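You operate a simulated robot arm through the tools that you are given. There is no shell and no other tool. Be economical: measure what you need, move in short steps, check, and stop when the job is done.

The job below is to be done with a simulated robot arm. You get a single attempt, and the scene is never put back.

TASK
Press the steaming curd smooth in the hand press and put it back on the small board.
Fine: leave the press tray out and the other curd alone. Where these are worked on the way, their far stop is far enough and under half their travel is too little: press tray.

Only the result counts: the job must be done as asked and must still hold three seconds after the hand-in. Knocking over, shifting, dropping, spilling or breaking anything else fails it.

THE ROBOT
A 7-joint arm with a two-finger parallel gripper, fixed in place. Base frame: the origin is at the foot of the arm, x ahead of it, y to its left, z up; the work surface is at about z = 0. Readings come in m, rad, newtons and seconds.
With the tool pointing down near the work surface it reaches from about 0.24 to 0.62 m from the base axis. Its first joint turns from -1.152 to 1.152 rad. Payload 2.6 kg.
The TCP is the grasp point between the finger pads, 0.03 m short of the fingertips. In the tool frame z runs along the fingers and y along their closing line. Largest opening 0.094 m; finger width 0.028, thickness 0.01; the body of the gripper, 0.05 by 0.096 m, starts 0.055 m behind the TCP.
Orientation is that of the tool frame in the base frame, as a unit quaternion [x, y, z, w]. With the fingers straight down and closing along the base's y, the tool's x points along the base's -x, its y along +y and its z along -z.

THE INTERFACE
- The arm moves only by the tool servo_tool. Its argument "plan" is text: rows parted by semicolons, each of 7 numbers parted by spaces: the finger opening in cm, from 0 to 9.4, then the shift along the base's x, y, z in units of 40 mm (1.0 is 40 mm), then the turn, a rotation vector about the base's x, y, z in units of 8 degrees (1.0 is 8 degrees). In form: gripper dx dy dz ax ay az; .... A call has 1 to 20 rows; each row shifts and turns the commanded pose from where the row before left it. A call with a number of a shift or a turn outside -1 to 1 is refused whole. Rows are played at 5 a second. More than 0.05 m and 0.15 rad between two rows, or a gripper value outside its range, and nothing of the call is played. A pose out of reach is approached as far as the arm can. The call stops where the force on the tool passes 90 N (or 10 N more than at its start, if that is more) or the arm is blocked; 0.2 s more then pass. Each finger travels about 0.072 m/s and halts on what it meets, pressing with about 35 N; the grip force reading is that of the motor and also rises with nothing between the fingers. The clock runs only during rows and for 0.2 s after the last one: add rows that do not move to give the fingers time. The reply holds the time, the measured pose of the TCP, the force on the tool along the base axes, the opening and the grip force, in the units named above and with some noise, with the torque about the TCP (base axes, N m) and any sound that the robot's microphone picked up, and new pictures: "show" is both (left out), scene, wrist or none.
- Cameras (640 x 400 px; columns grow to the right, rows downward): "scene" is fixed at [0.0453, 0.4299, 0.5843]; the picture's right is [-0.75, -0.66, 0.00], its down [-0.29, 0.34, -0.90] and it looks along [0.59, -0.67, -0.45] (base axes); focal length 298 px, centre (320, 200). "wrist" rides on the gripper at [0.076, 0.014, -0.103] in the tool frame; the picture's right is [-0.18, 0.98, 0.00], its down [-0.75, -0.14, -0.64] and it looks along [-0.63, -0.12, 0.77] (tool axes); focal length 243 px, centre (320, 200).
- pixel_to_xyz(camera, pixels): for up to 12 pixels [column, row] of the newest picture of that camera ("zoom" is the newest enlarged one), the place [x, y, z] in the base frame of the surface seen there, good to about 0.002 m, but the place of the scene camera against the robot may be out by one fixed shift of up to 0.012 m in any direction. No time passes.
- enlarge(camera, box): a new picture of the part [left, top, right, bottom] of that camera's present view, enlarged. No time passes.
- job_done(): hands the job in; it is judged then, once.

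Work in short steps. Measure before you move; look again where a grasp or a placing could have gone wrong, and mend it. You have 80 turns and 200 pictures in all, those below and enlarged ones among them. Open the gripper and draw the arm clear of the work before you hand the job in, unless the task says otherwise; then end with one line.

The tools are called after ">>>" as name(argument=value, ...) on one line, values as JSON. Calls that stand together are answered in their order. servo_tool: Moves the arm, as the interface text tells. Its arguments: {"type":"object","properties":{"plan":{"type":"string"},"show":{"type":"string","enum":["both","scene","wrist","none"]}},"required":["plan"]} The other tools are called the same way: pixel_to_xyz (camera, pixels) gives the place of the surface under pixels of a picture; enlarge (camera, box) takes an enlarged picture of a part of a camera's view; job_done () hands the job in.

At the start:

```text
clock: 0.0
eef_pos: [0.3544, 0.0662, 0.4065]
orientation: [0.001, 1.0, 0.0, 0.0]
ft_force: [-0.4, 0.4, 0.3]
ft_torque: [0.0, 0.02, -0.01]
opening: 0.0942
gripper_force: 0.0
```

scene: 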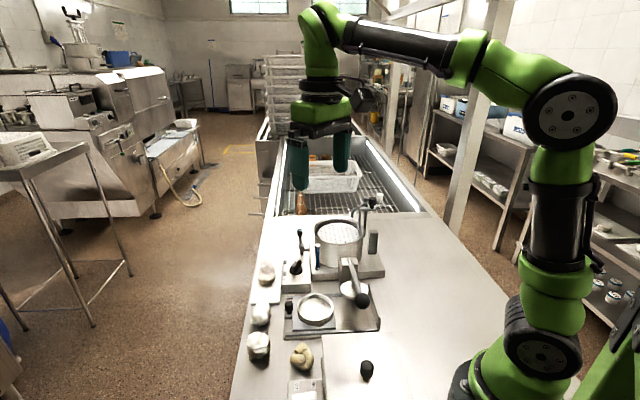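
wrist: 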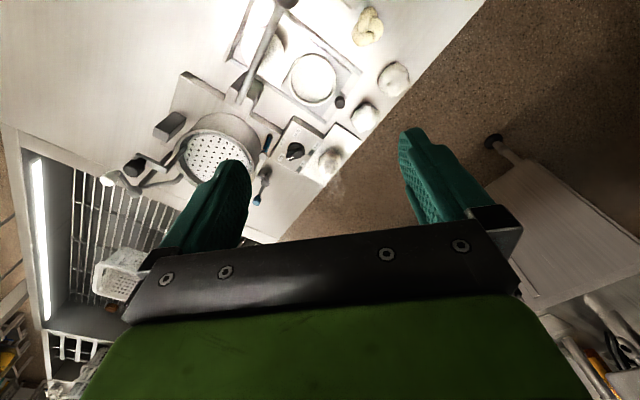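

The pictures show a press (tray, arm with knob) and several curds; I enlarge both views to understand the parts.

>>> enlarge(camera="scene", box=[230, 180, 410, 300])

>>> enlarge(camera="scene", box=[230, 280, 410, 400])

>>> enlarge(camera="wrist", box=[90, 0, 430, 230])

```text
3.33 times, centred on (320, 240) of scene
```

zoom: 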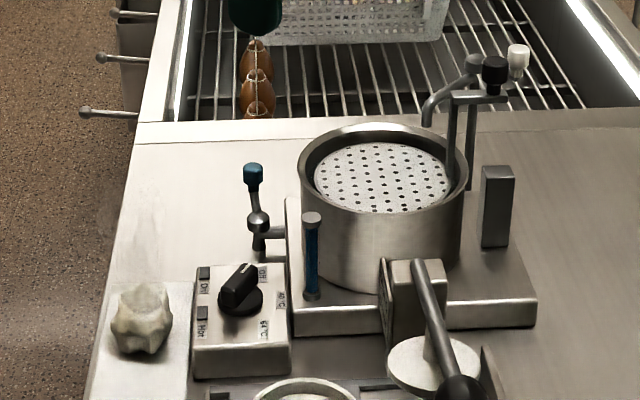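

```text
3.33 times, centred on (320, 340) of scene
```

zoom: 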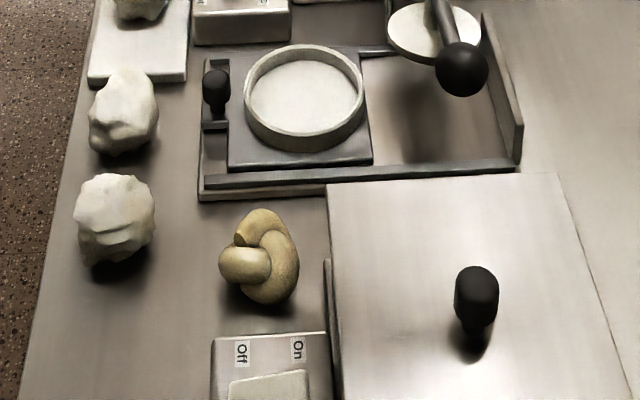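

```text
1.74 times, centred on (260, 115) of wrist
```

zoom: 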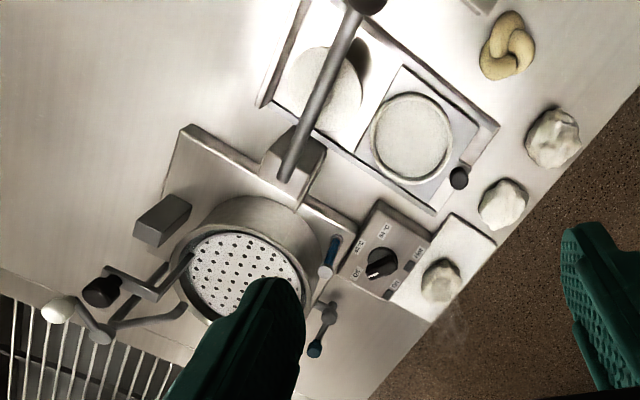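

The steam seems to be near the curd on the small board (zoom about 140,315). I measure the key features.

>>> pixel_to_xyz(camera="scene", pixels=[[267, 268], [267, 284], [260, 313], [258, 345], [316, 306], [316, 296], [316, 325], [291, 302], [298, 318], [334, 316], [360, 299], [352, 283]])

>>> pixel_to_xyz(camera="wrist", pixels=[[324, 149], [331, 162], [357, 115], [393, 78], [310, 76], [291, 74], [330, 74], [310, 56], [310, 97], [334, 94], [259, 48], [284, 2]])

>>> enlarge(camera="scene", box=[240, 240, 320, 290])

>>> enlarge(camera="scene", box=[270, 240, 400, 340])

```text
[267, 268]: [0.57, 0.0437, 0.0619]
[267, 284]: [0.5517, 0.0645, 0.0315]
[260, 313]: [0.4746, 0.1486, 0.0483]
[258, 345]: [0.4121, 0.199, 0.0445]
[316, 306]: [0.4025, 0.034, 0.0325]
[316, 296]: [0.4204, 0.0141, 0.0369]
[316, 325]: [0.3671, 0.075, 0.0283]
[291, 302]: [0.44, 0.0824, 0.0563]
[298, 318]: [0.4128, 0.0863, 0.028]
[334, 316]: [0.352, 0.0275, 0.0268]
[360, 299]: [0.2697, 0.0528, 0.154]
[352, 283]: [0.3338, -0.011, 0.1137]
```

```text
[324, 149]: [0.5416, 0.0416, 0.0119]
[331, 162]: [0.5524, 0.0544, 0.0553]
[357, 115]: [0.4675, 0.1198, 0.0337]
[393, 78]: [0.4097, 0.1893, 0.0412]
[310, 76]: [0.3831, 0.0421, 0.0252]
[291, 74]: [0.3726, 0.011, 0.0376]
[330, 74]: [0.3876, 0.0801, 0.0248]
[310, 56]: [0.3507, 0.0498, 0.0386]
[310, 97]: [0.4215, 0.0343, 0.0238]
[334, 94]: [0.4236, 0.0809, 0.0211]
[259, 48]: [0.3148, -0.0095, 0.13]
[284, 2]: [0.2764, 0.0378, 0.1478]
```

```text
8.00 times, centred on (280, 265) of scene
```

zoom: 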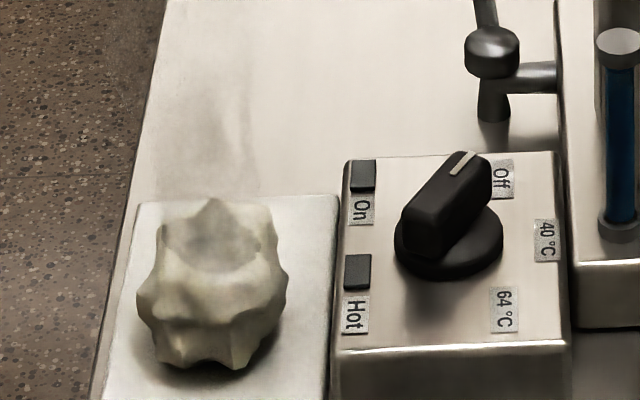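

```text
4.00 times, centred on (335, 290) of scene
```

zoom: 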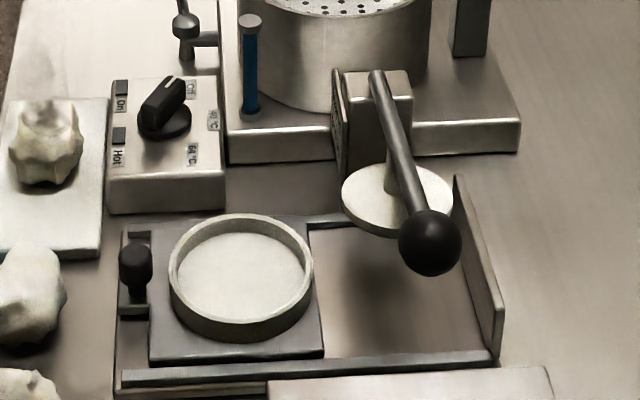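

Steam rises over the curd on the small board, so that is the one. I move closer for an accurate wrist view of it and the tray.

>>> servo_tool(plan="9.4 0.5 0 -0.7 0 0 0;9.4 0.5 0 -0.7 0 0 0;9.4 0.5 0 -0.7 0 0 0;9.4 0.5 0 -0.7 0 0 0;9.4 0 0 0 0 0 0", show="wrist")

```text
clock: 1.2
eef_pos: [0.4354, 0.0692, 0.2923]
orientation: [0.0, 1.0, 0.0, 0.001]
ft_force: [-0.6, 1.1, 0.4]
ft_torque: [0.0, 0.0, 0.02]
opening: 0.0941
gripper_force: 0.2
```

wrist: 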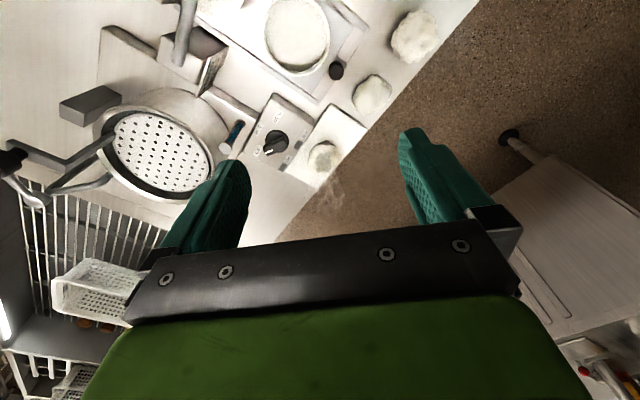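

I enlarge the curd region at wrist (321,156) and measure surrounding points.

>>> enlarge(camera="wrist", box=[220, 0, 460, 200])

>>> pixel_to_xyz(camera="wrist", pixels=[[321, 156], [310, 155], [333, 156], [322, 144], [322, 167], [330, 104], [368, 124], [320, 187], [280, 172], [337, 70], [273, 142], [372, 94]])

>>> pixel_to_xyz(camera="scene", pixels=[[267, 273], [267, 265], [267, 280], [258, 273], [275, 273], [255, 289], [281, 291], [294, 299], [350, 300], [375, 330], [284, 335], [296, 266]])

```text
2.00 times, centred on (340, 100) of wrist
```

zoom: 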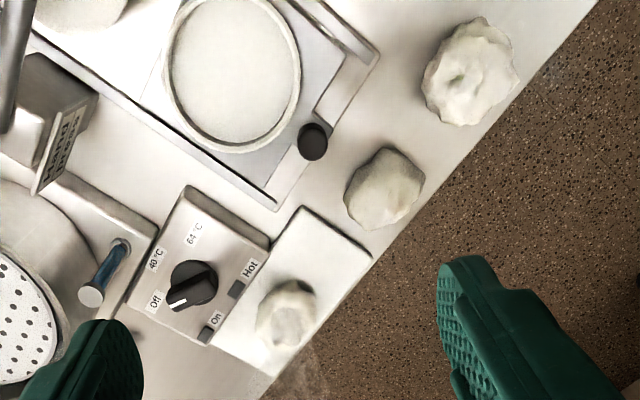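

```text
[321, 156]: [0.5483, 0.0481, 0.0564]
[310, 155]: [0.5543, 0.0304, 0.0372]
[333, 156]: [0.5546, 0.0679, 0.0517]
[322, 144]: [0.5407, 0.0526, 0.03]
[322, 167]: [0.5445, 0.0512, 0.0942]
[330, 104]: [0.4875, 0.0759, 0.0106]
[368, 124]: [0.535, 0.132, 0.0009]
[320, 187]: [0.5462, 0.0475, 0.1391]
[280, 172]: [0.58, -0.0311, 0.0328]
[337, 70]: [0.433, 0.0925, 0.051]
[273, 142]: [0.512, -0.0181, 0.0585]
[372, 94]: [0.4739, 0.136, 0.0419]
```

```text
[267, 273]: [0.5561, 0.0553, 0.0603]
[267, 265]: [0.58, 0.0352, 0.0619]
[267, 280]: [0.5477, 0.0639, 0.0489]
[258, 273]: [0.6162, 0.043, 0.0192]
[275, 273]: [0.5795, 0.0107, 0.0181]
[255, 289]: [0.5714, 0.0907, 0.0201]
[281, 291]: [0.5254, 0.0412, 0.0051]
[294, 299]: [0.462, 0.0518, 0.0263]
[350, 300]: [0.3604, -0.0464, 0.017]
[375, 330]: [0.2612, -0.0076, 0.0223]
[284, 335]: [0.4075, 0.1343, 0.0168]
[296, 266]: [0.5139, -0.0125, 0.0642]
```

The curd centre is about (0.553, 0.050), top z≈0.06, with the heater box beside it. The table axes lie at about 43°, so I turn the tool +43° so the fingers close along the board's length, and hover.

>>> servo_tool(plan="9.4 0.49 -0.08 -0.47 0 0 0.9;9.4 0.49 -0.08 -0.47 0 0 0.9;9.4 0.49 -0.08 -0.47 0 0 0.9;9.4 0.49 -0.08 -0.47 0 0 0.9;9.4 0.49 -0.08 -0.47 0 0 0.9;9.4 0.49 -0.08 -0.47 0 0 0.9;9.4 0 0 0 0 0 0;9.4 0 0 0 0 0 0")

```text
clock: 3.0
eef_pos: [0.5534, 0.0465, 0.1813]
orientation: [-0.369, 0.929, -0.001, -0.001]
ft_force: [0.8, -1.0, 0.2]
ft_torque: [0.01, -0.01, 0.01]
opening: 0.0939
gripper_force: 0.1
```

scene: 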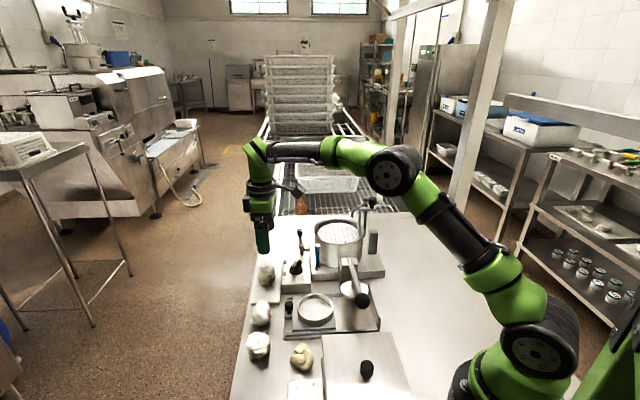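
wrist: 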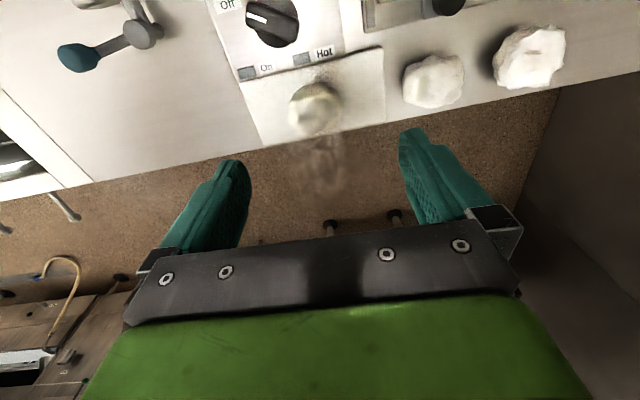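

I measure the curd (315,110) from this closer view.

>>> pixel_to_xyz(camera="wrist", pixels=[[315, 100], [291, 110], [341, 105], [315, 90], [316, 118], [300, 122], [250, 80], [380, 48], [384, 118], [265, 145], [316, 128], [432, 80]])

>>> enlarge(camera="wrist", box=[230, 20, 400, 160])

```text
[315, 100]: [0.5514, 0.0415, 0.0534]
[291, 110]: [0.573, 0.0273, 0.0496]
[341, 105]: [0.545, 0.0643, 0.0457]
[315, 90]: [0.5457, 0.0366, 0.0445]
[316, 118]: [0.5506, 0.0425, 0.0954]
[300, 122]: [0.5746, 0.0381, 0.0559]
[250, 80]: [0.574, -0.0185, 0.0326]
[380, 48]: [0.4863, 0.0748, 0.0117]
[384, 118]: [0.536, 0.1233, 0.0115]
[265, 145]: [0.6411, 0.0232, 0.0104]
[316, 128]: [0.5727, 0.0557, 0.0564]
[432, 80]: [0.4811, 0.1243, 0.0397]
```

```text
2.86 times, centred on (315, 90) of wrist
```

zoom: 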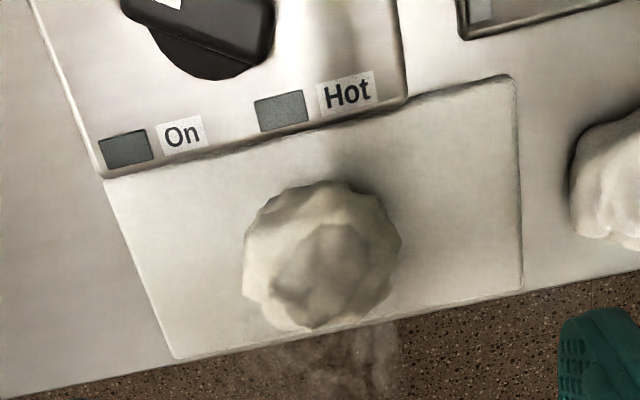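

Curd centre ≈(0.561,0.047), board top z≈0.011. I descend to TCP z≈0.047 (tips 0.017), then close.

>>> servo_tool(plan="9.4 0.18 0.02 -0.6 0 0 0;9.4 0 0 -0.7 0 0 0;9.4 0 0 -0.7 0 0 0;9.4 0 0 -0.7 0 0 0;9.4 0 0 -0.65 0 0 0;9.4 0 0 0 0 0 0", show="wrist")

```text
clock: 4.4
eef_pos: [0.5607, 0.0462, 0.0457]
orientation: [-0.368, 0.93, 0.0, 0.0]
ft_force: [1.5, 0.1, -0.1]
ft_torque: [0.02, 0.03, -0.03]
opening: 0.094
gripper_force: 0.1
```

wrist: 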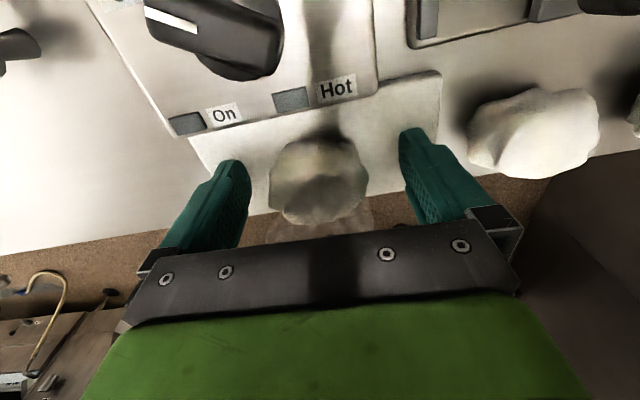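

Curd sits between the fingers at (318,180). Close and watch the opening, then lift.

>>> servo_tool(plan="3.5 0 0 0 0 0 0;3.5 0 0 0 0 0 0;3.5 0 0 0 0 0 0;3.5 0 0 0 0 0 0;3.5 0 0 0 0 0 0", show="wrist")

```text
clock: 5.6
eef_pos: [0.5602, 0.0479, 0.0478]
orientation: [-0.368, 0.93, 0.0, 0.0]
ft_force: [0.3, 0.0, -0.1]
ft_torque: [-0.02, 0.0, 0.03]
opening: 0.0562
gripper_force: 35.0
```

wrist: 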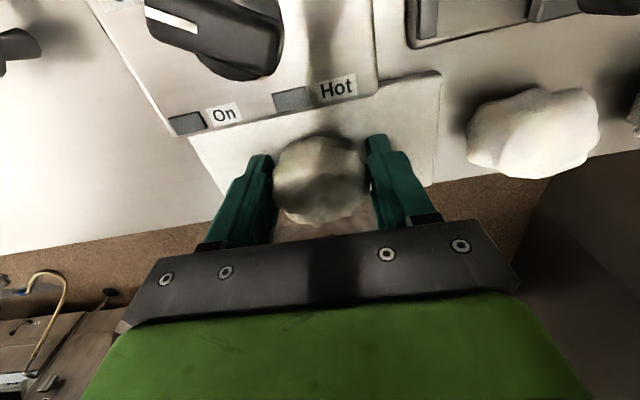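

It grips at 56 mm. I lift straight up 0.1 m and look.

>>> servo_tool(plan="3.5 0 0 0.5 0 0 0;3.5 0 0 0.7 0 0 0;3.5 0 0 0.8 0 0 0;3.5 0 0 0.8 0 0 0;3.5 0 0 0 0 0 0")

>>> enlarge(camera="scene", box=[270, 270, 400, 350])

>>> pixel_to_xyz(camera="scene", pixels=[[298, 308], [334, 308], [316, 294], [316, 324], [316, 308], [305, 303], [328, 303], [307, 316], [289, 305], [360, 299], [356, 290], [348, 294]])

```text
clock: 6.8
eef_pos: [0.5585, 0.0476, 0.159]
orientation: [-0.368, 0.93, 0.001, 0.001]
ft_force: [0.3, -0.4, -0.6]
ft_torque: [0.04, -0.06, -0.05]
opening: 0.056
gripper_force: 35.3
```

scene: 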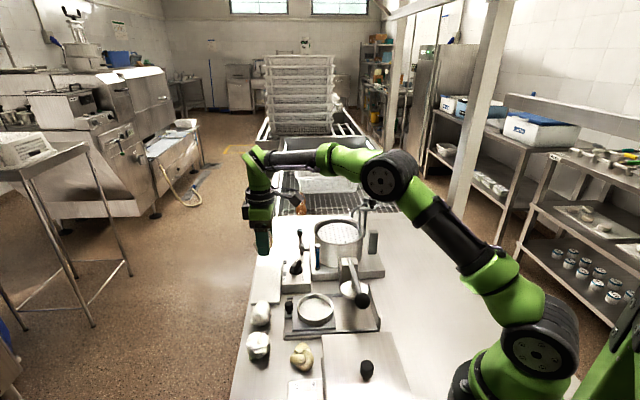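
wrist: 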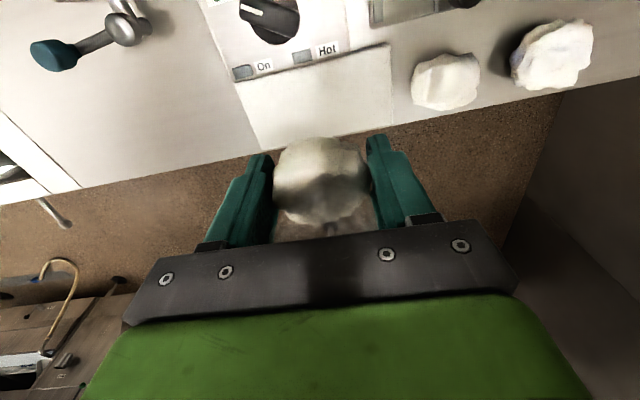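

```text
4.92 times, centred on (335, 310) of scene
```

zoom: 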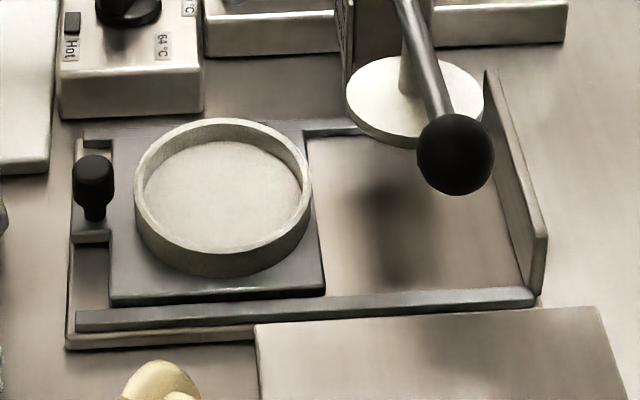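

```text
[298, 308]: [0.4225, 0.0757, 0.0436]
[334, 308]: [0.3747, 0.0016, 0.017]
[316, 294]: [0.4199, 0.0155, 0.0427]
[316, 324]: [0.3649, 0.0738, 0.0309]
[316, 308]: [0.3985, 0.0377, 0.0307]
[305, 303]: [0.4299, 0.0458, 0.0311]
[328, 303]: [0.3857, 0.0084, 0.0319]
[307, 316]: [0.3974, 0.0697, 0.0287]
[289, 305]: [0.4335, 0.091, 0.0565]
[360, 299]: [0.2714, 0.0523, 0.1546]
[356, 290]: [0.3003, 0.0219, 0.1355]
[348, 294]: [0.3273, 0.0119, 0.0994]
```

Curd is held. I carry it back to hover beyond the ring (about 0.44,0.09,0.20), so the wrist camera sees the ring accurately.

>>> servo_tool(plan="3.5 -0.74 0.265 0.4 0 0 0;3.5 -0.74 0.265 0.3 0 0 0;3.5 -0.74 0.265 0.3 0 0 0;3.5 -0.74 0.265 0 0 0 0;3.5 0 0 0 0 0 0;3.5 0 0 0 0 0 0")

```text
clock: 8.2
eef_pos: [0.4413, 0.0912, 0.1994]
orientation: [-0.368, 0.93, 0.0, -0.001]
ft_force: [-0.9, 0.4, -0.8]
ft_torque: [0.02, 0.01, 0.03]
opening: 0.0561
gripper_force: 35.1
```

scene: 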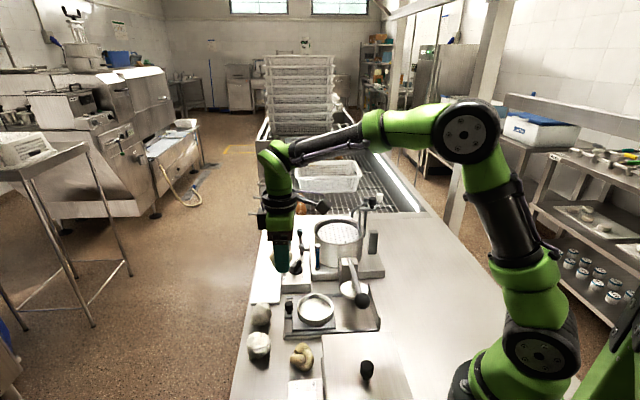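
wrist: 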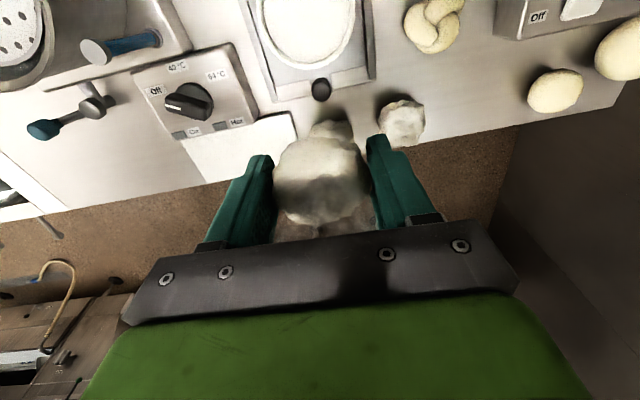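

Ring visible at top around (307,25), tray knob at (321,88). Measuring rim and knob.

>>> pixel_to_xyz(camera="wrist", pixels=[[307, 25], [307, 66], [258, 20], [354, 16], [320, 88], [307, 50], [270, 46], [343, 46], [285, 90], [370, 78], [307, 5], [247, 5]])

>>> enlarge(camera="wrist", box=[220, 0, 400, 110])

```text
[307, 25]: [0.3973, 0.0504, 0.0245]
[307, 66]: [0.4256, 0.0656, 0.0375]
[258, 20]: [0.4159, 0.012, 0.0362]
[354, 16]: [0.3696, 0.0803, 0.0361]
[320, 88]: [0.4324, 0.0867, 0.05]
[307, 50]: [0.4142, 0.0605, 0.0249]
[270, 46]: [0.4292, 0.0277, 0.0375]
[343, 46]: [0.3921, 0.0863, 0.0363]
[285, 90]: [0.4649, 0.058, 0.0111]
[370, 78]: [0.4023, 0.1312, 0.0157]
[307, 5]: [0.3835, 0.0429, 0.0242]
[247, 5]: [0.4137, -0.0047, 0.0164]
```

```text
3.56 times, centred on (310, 55) of wrist
```

zoom: 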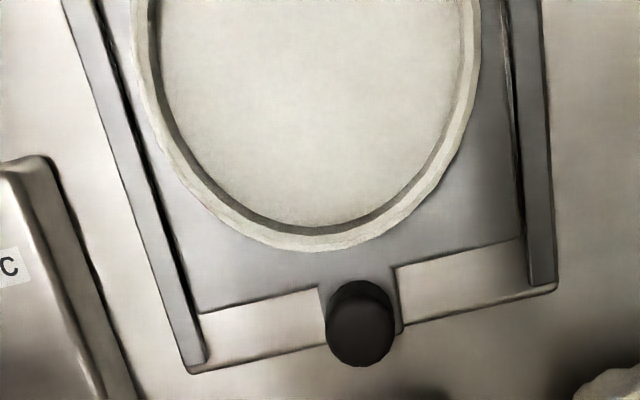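

Circle fit gives ring centre ≈(0.390,0.0445), inner radius ≈0.039, rim z 0.037, floor 0.0245. To keep the wrist camera off the press lever I turn the tool −90° (closing along the slide) while centring over the ring.

>>> servo_tool(plan="3.5 -0.107 -0.0973 0 0 0 -0.94;3.5 -0.107 -0.0973 0 0 0 -0.94;3.5 -0.107 -0.0973 0 0 0 -0.94;3.5 -0.107 -0.0973 0 0 0 -0.94;3.5 -0.107 -0.0973 0 0 0 -0.94;3.5 -0.107 -0.0973 0 0 0 -0.94;3.5 -0.107 -0.0973 0 0 0 -0.94;3.5 -0.107 -0.0973 0 0 0 -0.94;3.5 -0.107 -0.0973 0 0 0 -0.94;3.5 -0.107 -0.0973 0 0 0 -0.94;3.5 -0.107 -0.0973 0 0 0 -0.94;3.5 -0.107 -0.0973 0 0 0 -0.94;3.5 0 0 0 0 0 0;3.5 0 0 0 0 0 0")

```text
clock: 11.2
eef_pos: [0.3882, 0.0435, 0.199]
orientation: [0.399, 0.917, 0.0, 0.0]
ft_force: [-0.6, 0.4, -1.1]
ft_torque: [-0.03, 0.0, 0.0]
opening: 0.0564
gripper_force: 35.1
```

scene: 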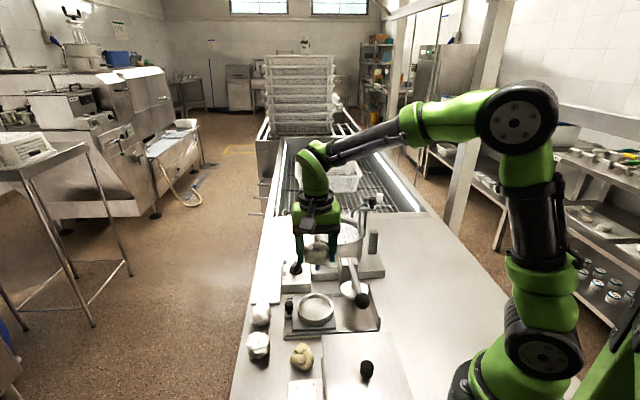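
wrist: 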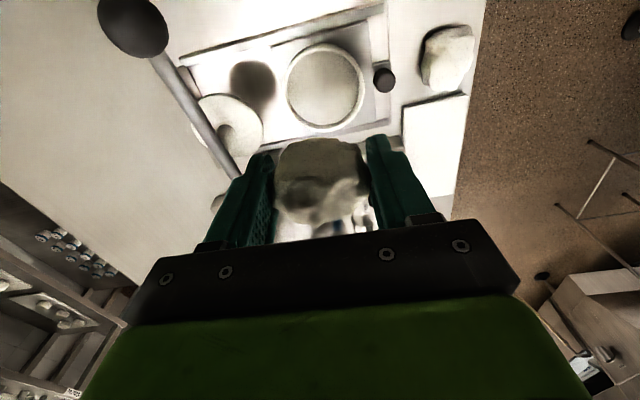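

Excellent view of the ring (325,87), plate (230,125), and lever ball (133,22). I remeasure.

>>> pixel_to_xyz(camera="wrist", pixels=[[289, 88], [361, 82], [323, 47], [329, 128], [325, 87], [384, 80], [133, 22], [200, 118], [262, 125], [225, 98], [180, 88], [215, 143]])

>>> enlarge(camera="wrist", box=[90, 0, 410, 200])

```text
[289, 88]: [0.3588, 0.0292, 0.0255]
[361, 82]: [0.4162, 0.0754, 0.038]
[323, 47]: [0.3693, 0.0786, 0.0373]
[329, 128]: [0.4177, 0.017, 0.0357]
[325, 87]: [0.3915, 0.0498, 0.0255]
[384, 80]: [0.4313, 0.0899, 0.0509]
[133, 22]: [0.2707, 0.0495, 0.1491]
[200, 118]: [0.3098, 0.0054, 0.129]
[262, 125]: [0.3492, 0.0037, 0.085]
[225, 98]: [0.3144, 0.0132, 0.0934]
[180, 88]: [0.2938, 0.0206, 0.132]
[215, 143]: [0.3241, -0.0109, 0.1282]
```

```text
2.00 times, centred on (250, 100) of wrist
```

zoom: 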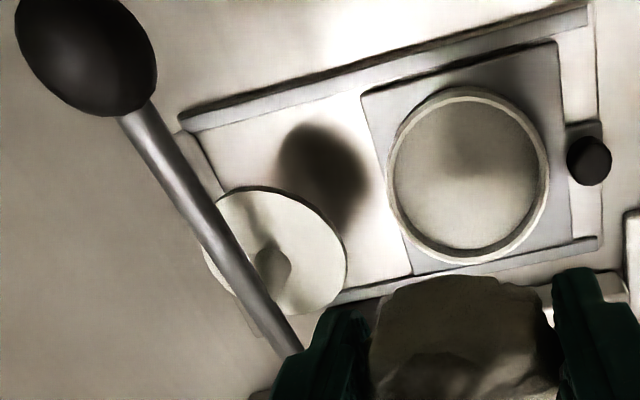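

Ring centre confirmed at (0.3905,0.0455). Descend so fingertips stay just above the rim (TCP z≈0.07).

>>> servo_tool(plan="3.5 0.05 0.04 -0.6 0 0 0;3.5 0 0 -0.7 0 0 0;3.5 0 0 -0.7 0 0 0;3.5 0 0 -0.7 0 0 0;3.5 0 0 -0.5 0 0 0;3.5 0 0 0 0 0 0;3.5 0 0 0 0 0 0")

>>> enlarge(camera="scene", box=[270, 250, 400, 340])

```text
clock: 12.8
eef_pos: [0.3913, 0.0449, 0.0717]
orientation: [0.399, 0.917, 0.001, 0.0]
ft_force: [0.1, 0.1, -0.5]
ft_torque: [-0.02, 0.05, 0.02]
opening: 0.0561
gripper_force: 34.7
```

scene: 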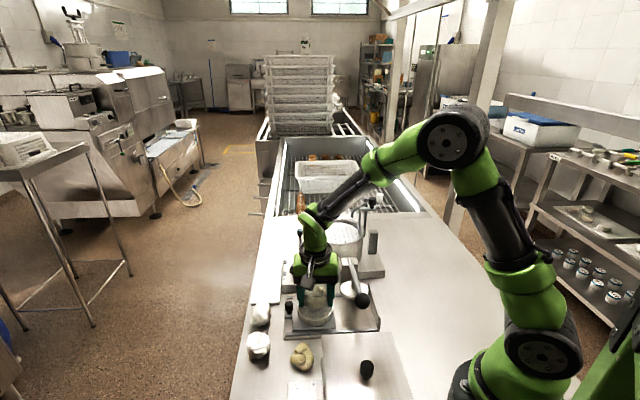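
wrist: 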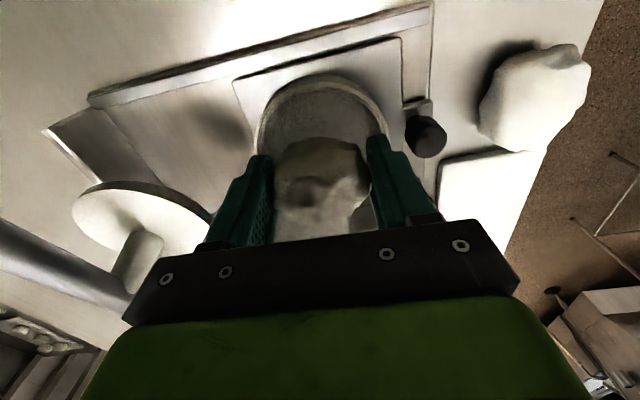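

```text
4.44 times, centred on (335, 295) of scene
```

zoom: 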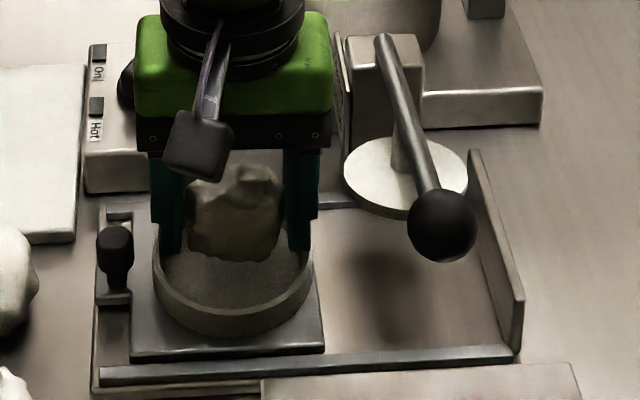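

Curd hangs inside the ring outline with fingertips just above the rim. Release with limited opening (7.2 cm), then raise a bit.

>>> servo_tool(plan="7.2 0 0 0 0 0 0;7.2 0 0 0 0 0 0;7.2 0 0 0 0 0 0;7.2 0 0 0.6 0 0 0;7.2 0 0 0.8 0 0 0;7.2 0 0 0.8 0 0 0;7.2 0 0 0.8 0 0 0;7.2 0 0 0 0 0 0")

>>> enlarge(camera="scene", box=[270, 250, 400, 340])

```text
clock: 14.6
eef_pos: [0.3927, 0.0467, 0.1918]
orientation: [0.399, 0.917, 0.0, -0.001]
ft_force: [0.8, 0.5, 0.5]
ft_torque: [0.0, 0.0, 0.01]
opening: 0.072
gripper_force: 0.0
```

scene: 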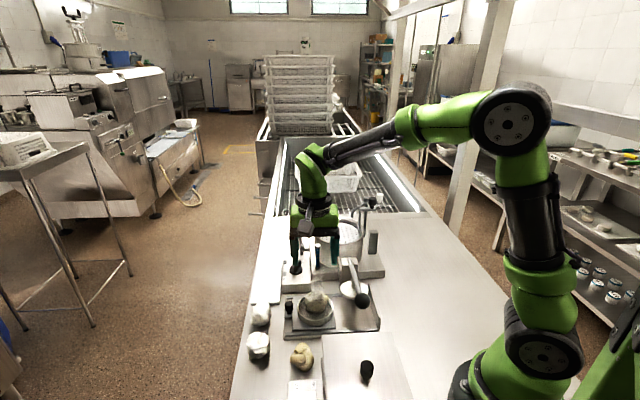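
wrist: 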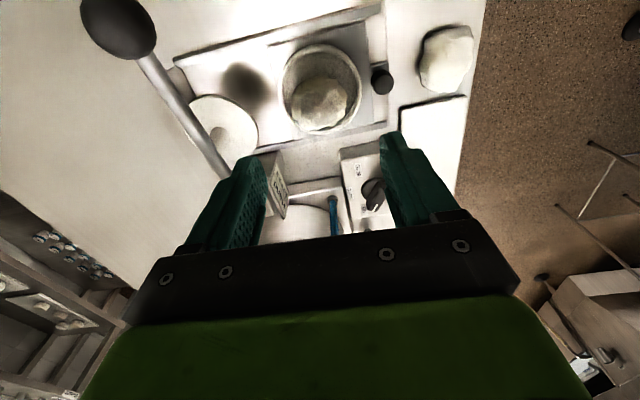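

```text
4.44 times, centred on (335, 295) of scene
```

zoom: 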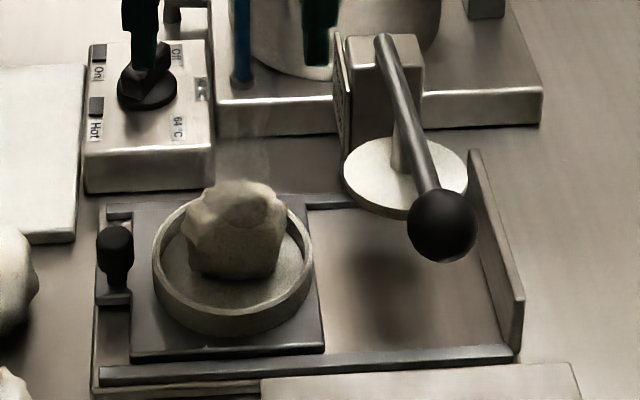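

The curd sits within the ring. To grip the tray knob across the slide with the camera on the free side I turn a further −90° while moving above the knob (0.4335,0.092).

>>> servo_tool(plan="5 0.085 0.094 0 0 0 -0.94;5 0.085 0.094 0 0 0 -0.94;5 0.085 0.094 0 0 0 -0.94;5 0.085 0.094 0 0 0 -0.94;5 0.085 0.094 0 0 0 -0.94;5 0.085 0.094 0 0 0 -0.94;5 0.085 0.094 0 0 0 -0.94;5 0.085 0.094 0 0 0 -0.94;5 0.085 0.094 0 0 0 -0.94;5 0.085 0.094 0 0 0 -0.94;5 0.085 0.094 0 0 0 -0.94;5 0.085 0.094 0 0 0 -0.94;5 0 0 0 0 0 0;5 0 0 0 0 0 0")

```text
clock: 17.6
eef_pos: [0.4332, 0.0911, 0.1925]
orientation: [0.932, 0.363, 0.001, -0.001]
ft_force: [0.7, -1.0, -0.9]
ft_torque: [-0.01, 0.01, -0.02]
opening: 0.0501
gripper_force: 0.1
```

scene: 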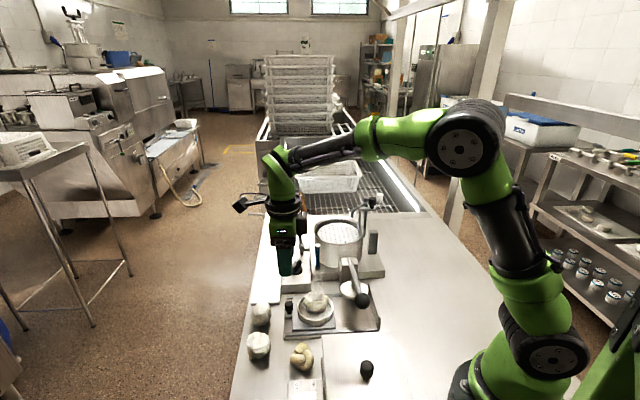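
wrist: 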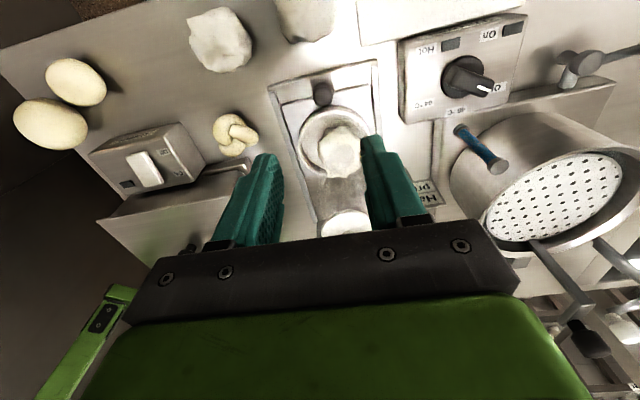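

Rotation succeeded; knob at (322,93), curd at (338,150). Measure.

>>> pixel_to_xyz(camera="wrist", pixels=[[322, 90], [314, 95], [331, 93], [322, 103], [338, 150], [312, 150], [362, 150], [338, 128], [278, 100], [372, 75], [340, 220], [316, 70]])

>>> enlarge(camera="wrist", box=[240, 50, 420, 240])

```text
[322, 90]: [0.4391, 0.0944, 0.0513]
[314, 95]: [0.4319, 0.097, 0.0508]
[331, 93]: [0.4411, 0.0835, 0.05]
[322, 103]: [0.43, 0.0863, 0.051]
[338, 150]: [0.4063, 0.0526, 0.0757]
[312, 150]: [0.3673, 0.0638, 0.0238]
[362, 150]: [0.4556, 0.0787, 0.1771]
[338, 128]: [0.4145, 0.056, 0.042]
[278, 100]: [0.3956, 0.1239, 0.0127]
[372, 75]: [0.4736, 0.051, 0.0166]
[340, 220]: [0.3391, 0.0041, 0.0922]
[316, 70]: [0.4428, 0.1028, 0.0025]
```

```text
2.11 times, centred on (330, 145) of wrist
```

zoom: 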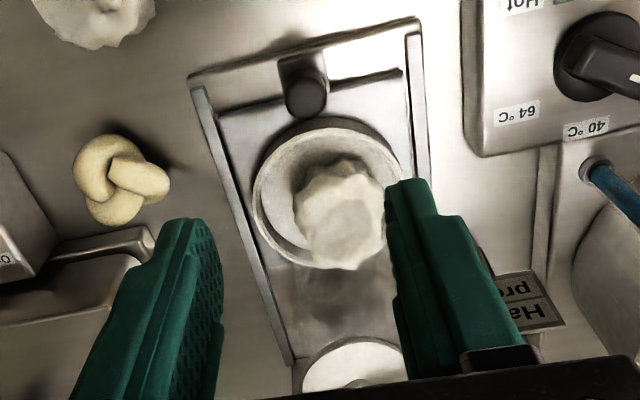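

Knob centre ≈(0.4355,0.0905), top z 0.051. Curd top 0.076 < plate (≈0.085). I descend around the knob with opening 3.6.

>>> servo_tool(plan="3.6 0.08 0.03 -0.6 0 0 0;3.6 0 0 -0.7 0 0 0;3.6 0 0 -0.7 0 0 0;3.6 0 0 -0.7 0 0 0;3.6 0 0 -0.7 0 0 0;3.6 0 0 0 0 0 0")

>>> enlarge(camera="scene", box=[260, 250, 390, 340])

```text
clock: 19.0
eef_pos: [0.4347, 0.0922, 0.0567]
orientation: [0.931, 0.364, 0.0, 0.0]
ft_force: [0.3, -0.3, -1.2]
ft_torque: [0.0, 0.0, 0.01]
opening: 0.0362
gripper_force: 0.1
```

scene: 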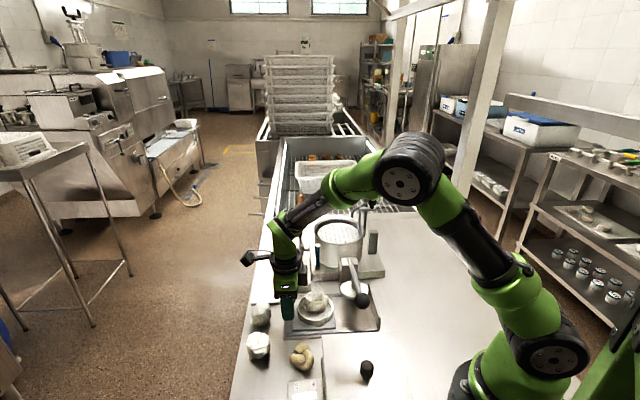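
wrist: 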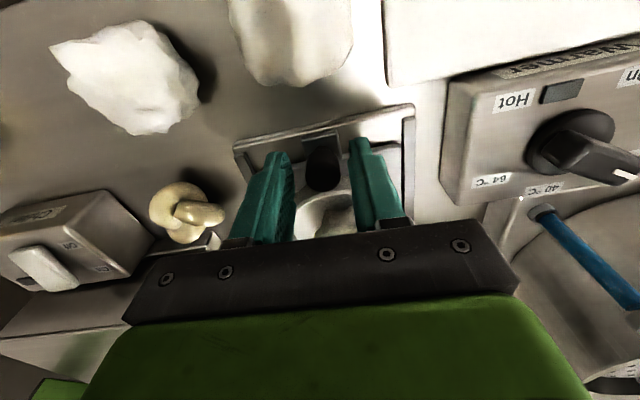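

```text
4.44 times, centred on (325, 295) of scene
```

zoom: 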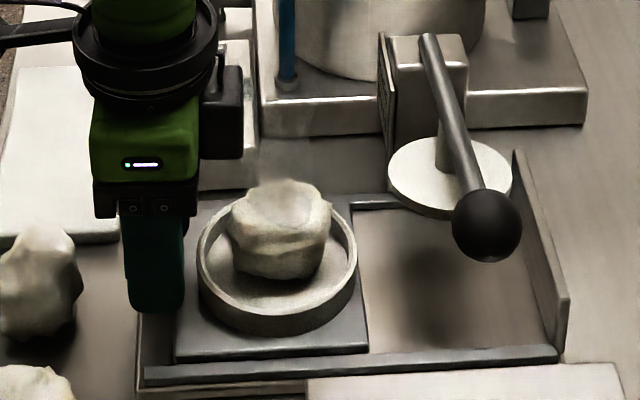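

Knob (322,165) is centred between the fingers. Close on it.

>>> servo_tool(plan="0.8 0 0 0 0 0 0;0.8 0 0 0 0 0 0;0.8 0 0 0 0 0 0", show="wrist")

```text
clock: 19.8
eef_pos: [0.4371, 0.0903, 0.0577]
orientation: [0.931, 0.364, 0.0, 0.001]
ft_force: [9.6, -9.1, -6.6]
ft_torque: [-0.08, -0.39, -0.04]
opening: 0.0191
gripper_force: 45.0
```

wrist: 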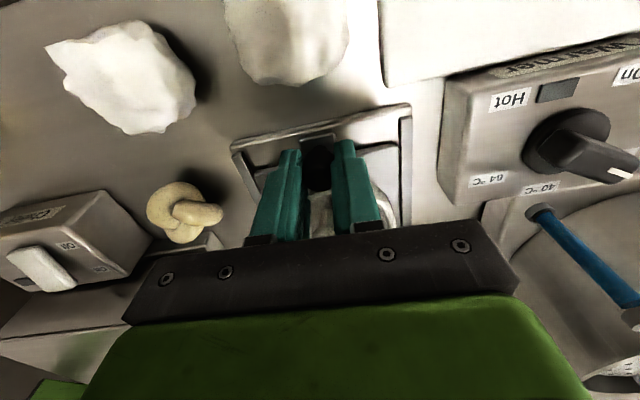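

Knob gripped (19 mm). I push the tray along (−0.715,−0.70), slowly, first ~40 mm, relieving the small sideways load.

>>> servo_tool(plan="0.8 0.02 -0.04 0 0 0 0;0.8 -0.13 -0.16 0 0 0 0;0.8 -0.143 -0.14 0 0 0 0;0.8 -0.143 -0.14 0 0 0 0;0.8 -0.143 -0.14 0 0 0 0;0.8 -0.143 -0.14 0 0 0 0;0.8 0 0 0 0 0 0")

>>> enlarge(camera="scene", box=[260, 250, 390, 340])

```text
clock: 21.4
eef_pos: [0.4091, 0.0632, 0.0559]
orientation: [0.931, 0.364, 0.002, -0.001]
ft_force: [-2.1, 2.3, 28.5]
ft_torque: [0.22, -0.07, -0.01]
opening: 0.019
gripper_force: 44.7
```

scene: 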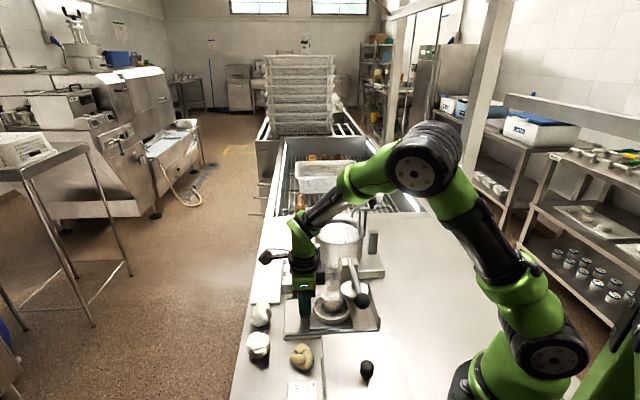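
wrist: 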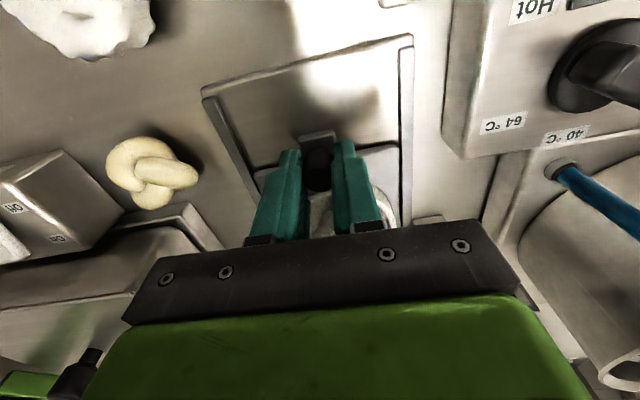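

```text
4.44 times, centred on (325, 295) of scene
```

zoom: 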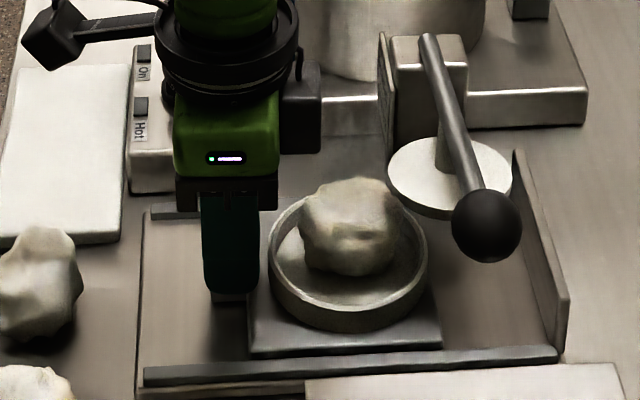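

The tray slides with the curd. Continue 20 mm with slight upward relief and check plate clearance.

>>> servo_tool(plan="0.8 -0.143 -0.14 0.03 0 0 0;0.8 -0.143 -0.14 0.02 0 0 0;0.8 -0.143 -0.14 0 0 0 0;0.8 0 0 0 0 0 0", show="none")

>>> enlarge(camera="scene", box=[260, 250, 390, 340])

```text
clock: 22.4
eef_pos: [0.3902, 0.0427, 0.0554]
orientation: [0.932, 0.364, -0.004, 0.001]
ft_force: [9.4, -10.3, -31.1]
ft_torque: [-0.15, -0.24, -0.04]
opening: 0.0189
gripper_force: 44.3
```

```text
4.44 times, centred on (325, 295) of scene
```

zoom: 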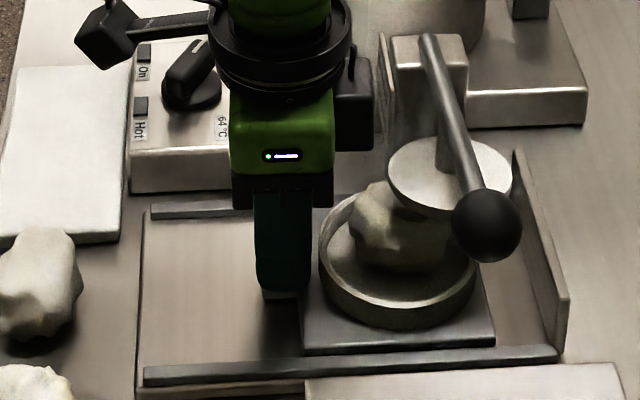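

Curd slides under the plate without touching. Continue toward the stop in small rows.

>>> servo_tool(plan="0.8 -0.12 -0.16 -0.03 0 0 0;0.8 -0.13 -0.15 0 0 0 0;0.8 -0.07 -0.07 0 0 0 0;0.8 0 0 0 0 0 0", show="wrist")

>>> enlarge(camera="scene", box=[260, 250, 390, 340])

```text
clock: 23.4
eef_pos: [0.3775, 0.0297, 0.0561]
orientation: [0.931, 0.364, 0.0, -0.001]
ft_force: [-0.9, 0.8, -0.1]
ft_torque: [-0.52, 0.59, 0.04]
opening: 0.0189
gripper_force: 45.3
```

wrist: 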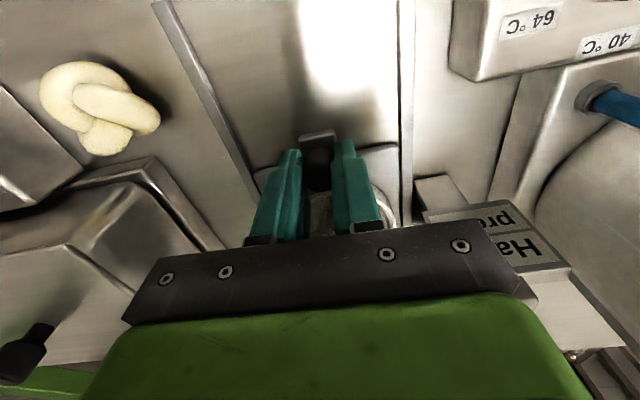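

```text
4.44 times, centred on (325, 295) of scene
```

zoom: 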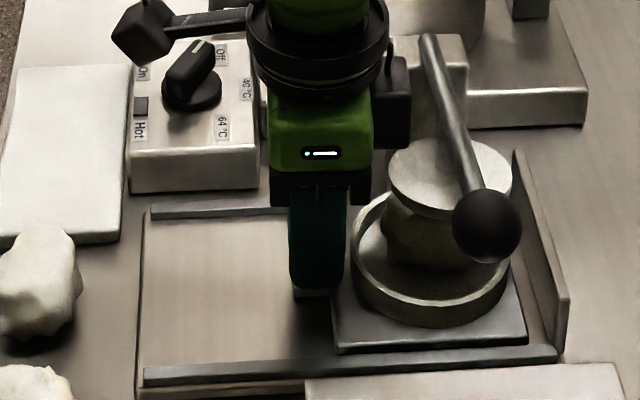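

Ring is nearly under the plate (about 10 mm left). I check the height/position of the post near the gripper body before continuing.

>>> pixel_to_xyz(camera="wrist", pixels=[[440, 180], [500, 250], [540, 242], [470, 212], [560, 300], [440, 205], [530, 270], [318, 132]])

>>> pixel_to_xyz(camera="zoom", pixels=[[450, 45], [420, 45], [450, 100], [410, 150], [420, 185], [500, 175], [515, 330], [560, 300], [487, 225]])

```text
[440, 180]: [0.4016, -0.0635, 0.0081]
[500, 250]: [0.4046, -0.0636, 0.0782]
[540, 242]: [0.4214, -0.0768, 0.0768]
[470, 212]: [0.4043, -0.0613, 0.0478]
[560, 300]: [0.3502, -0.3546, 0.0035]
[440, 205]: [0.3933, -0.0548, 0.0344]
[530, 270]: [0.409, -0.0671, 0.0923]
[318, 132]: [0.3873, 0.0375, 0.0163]
```

```text
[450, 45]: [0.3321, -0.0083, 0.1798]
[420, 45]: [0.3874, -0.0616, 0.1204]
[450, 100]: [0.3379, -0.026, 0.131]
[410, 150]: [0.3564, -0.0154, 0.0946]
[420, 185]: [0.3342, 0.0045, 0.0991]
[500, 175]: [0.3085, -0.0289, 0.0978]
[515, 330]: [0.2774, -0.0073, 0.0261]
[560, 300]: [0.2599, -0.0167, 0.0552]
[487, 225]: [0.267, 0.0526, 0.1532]
```

The post starts at ≥7 cm to the side, well outside the gripper body. Push on in small steps to the stop.

>>> servo_tool(plan="0.8 -0.09 -0.09 0 0 0 0;0.8 -0.09 -0.09 0 0 0 0;0.8 -0.05 -0.05 0 0 0 0;0.8 -0.05 -0.05 0 0 0 0;0.8 0 0 0 0 0 0", show="none")

>>> enlarge(camera="scene", box=[260, 250, 390, 340])

```text
clock: 24.6
eef_pos: [0.3692, 0.0228, 0.0578]
orientation: [0.931, 0.366, 0.003, -0.002]
ft_force: [13.4, 28.3, 5.7]
ft_torque: [0.72, -0.36, -0.03]
opening: 0.0189
gripper_force: 45.3
```

```text
4.44 times, centred on (325, 295) of scene
```

zoom: 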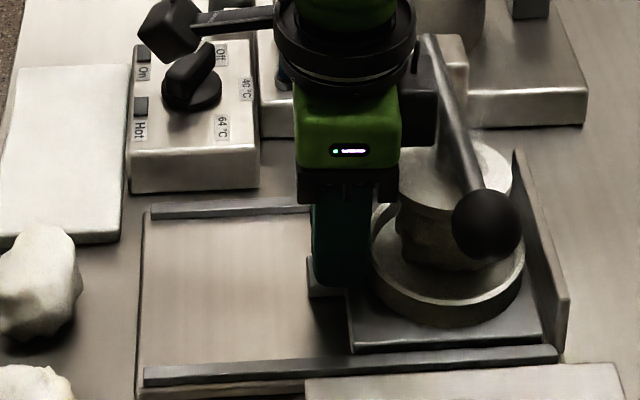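

Force ~31 N against the push: the stop is met. One small nudge more, release, and rise straight up.

>>> servo_tool(plan="0.8 -0.03 -0.03 0 0 0 0;0.8 0 0 0 0 0 0;3.6 0.03 0.03 0 0 0 0;3.6 0 0 0 0 0 0;3.6 0 0 0.5 0 0 0;3.6 0 0 0.8 0 0 0;3.6 0 0 0.8 0 0 0;3.6 0 0 0.8 0 0 0;3.6 0 0 0.8 0 0 0;3.6 0 0 0 0 0 0")

>>> enlarge(camera="scene", box=[260, 250, 390, 340])

```text
clock: 26.8
eef_pos: [0.3684, 0.0189, 0.2056]
orientation: [0.932, 0.363, 0.0, 0.0]
ft_force: [-0.4, -0.9, -0.2]
ft_torque: [0.0, 0.03, 0.04]
opening: 0.0359
gripper_force: 0.1
```

scene: 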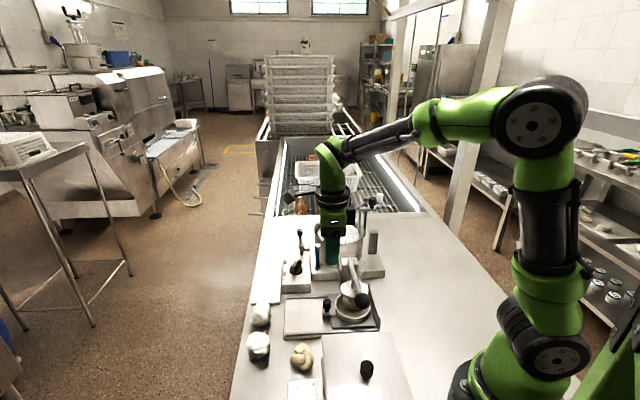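
wrist: 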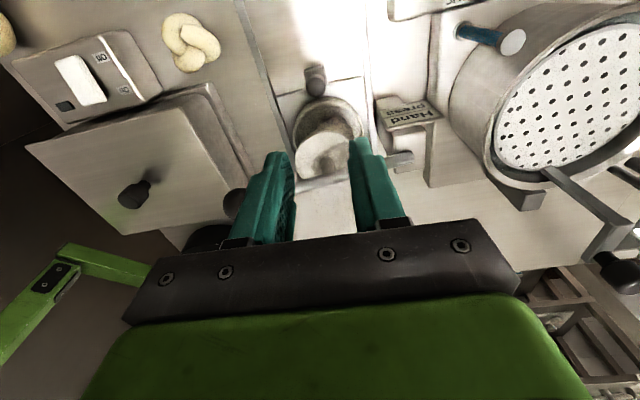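

```text
4.44 times, centred on (325, 295) of scene
```

zoom: 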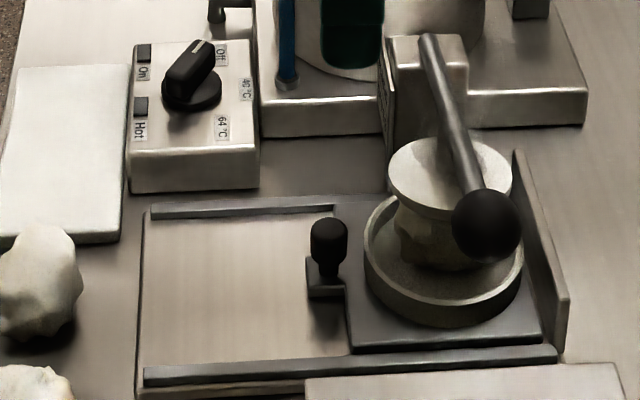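

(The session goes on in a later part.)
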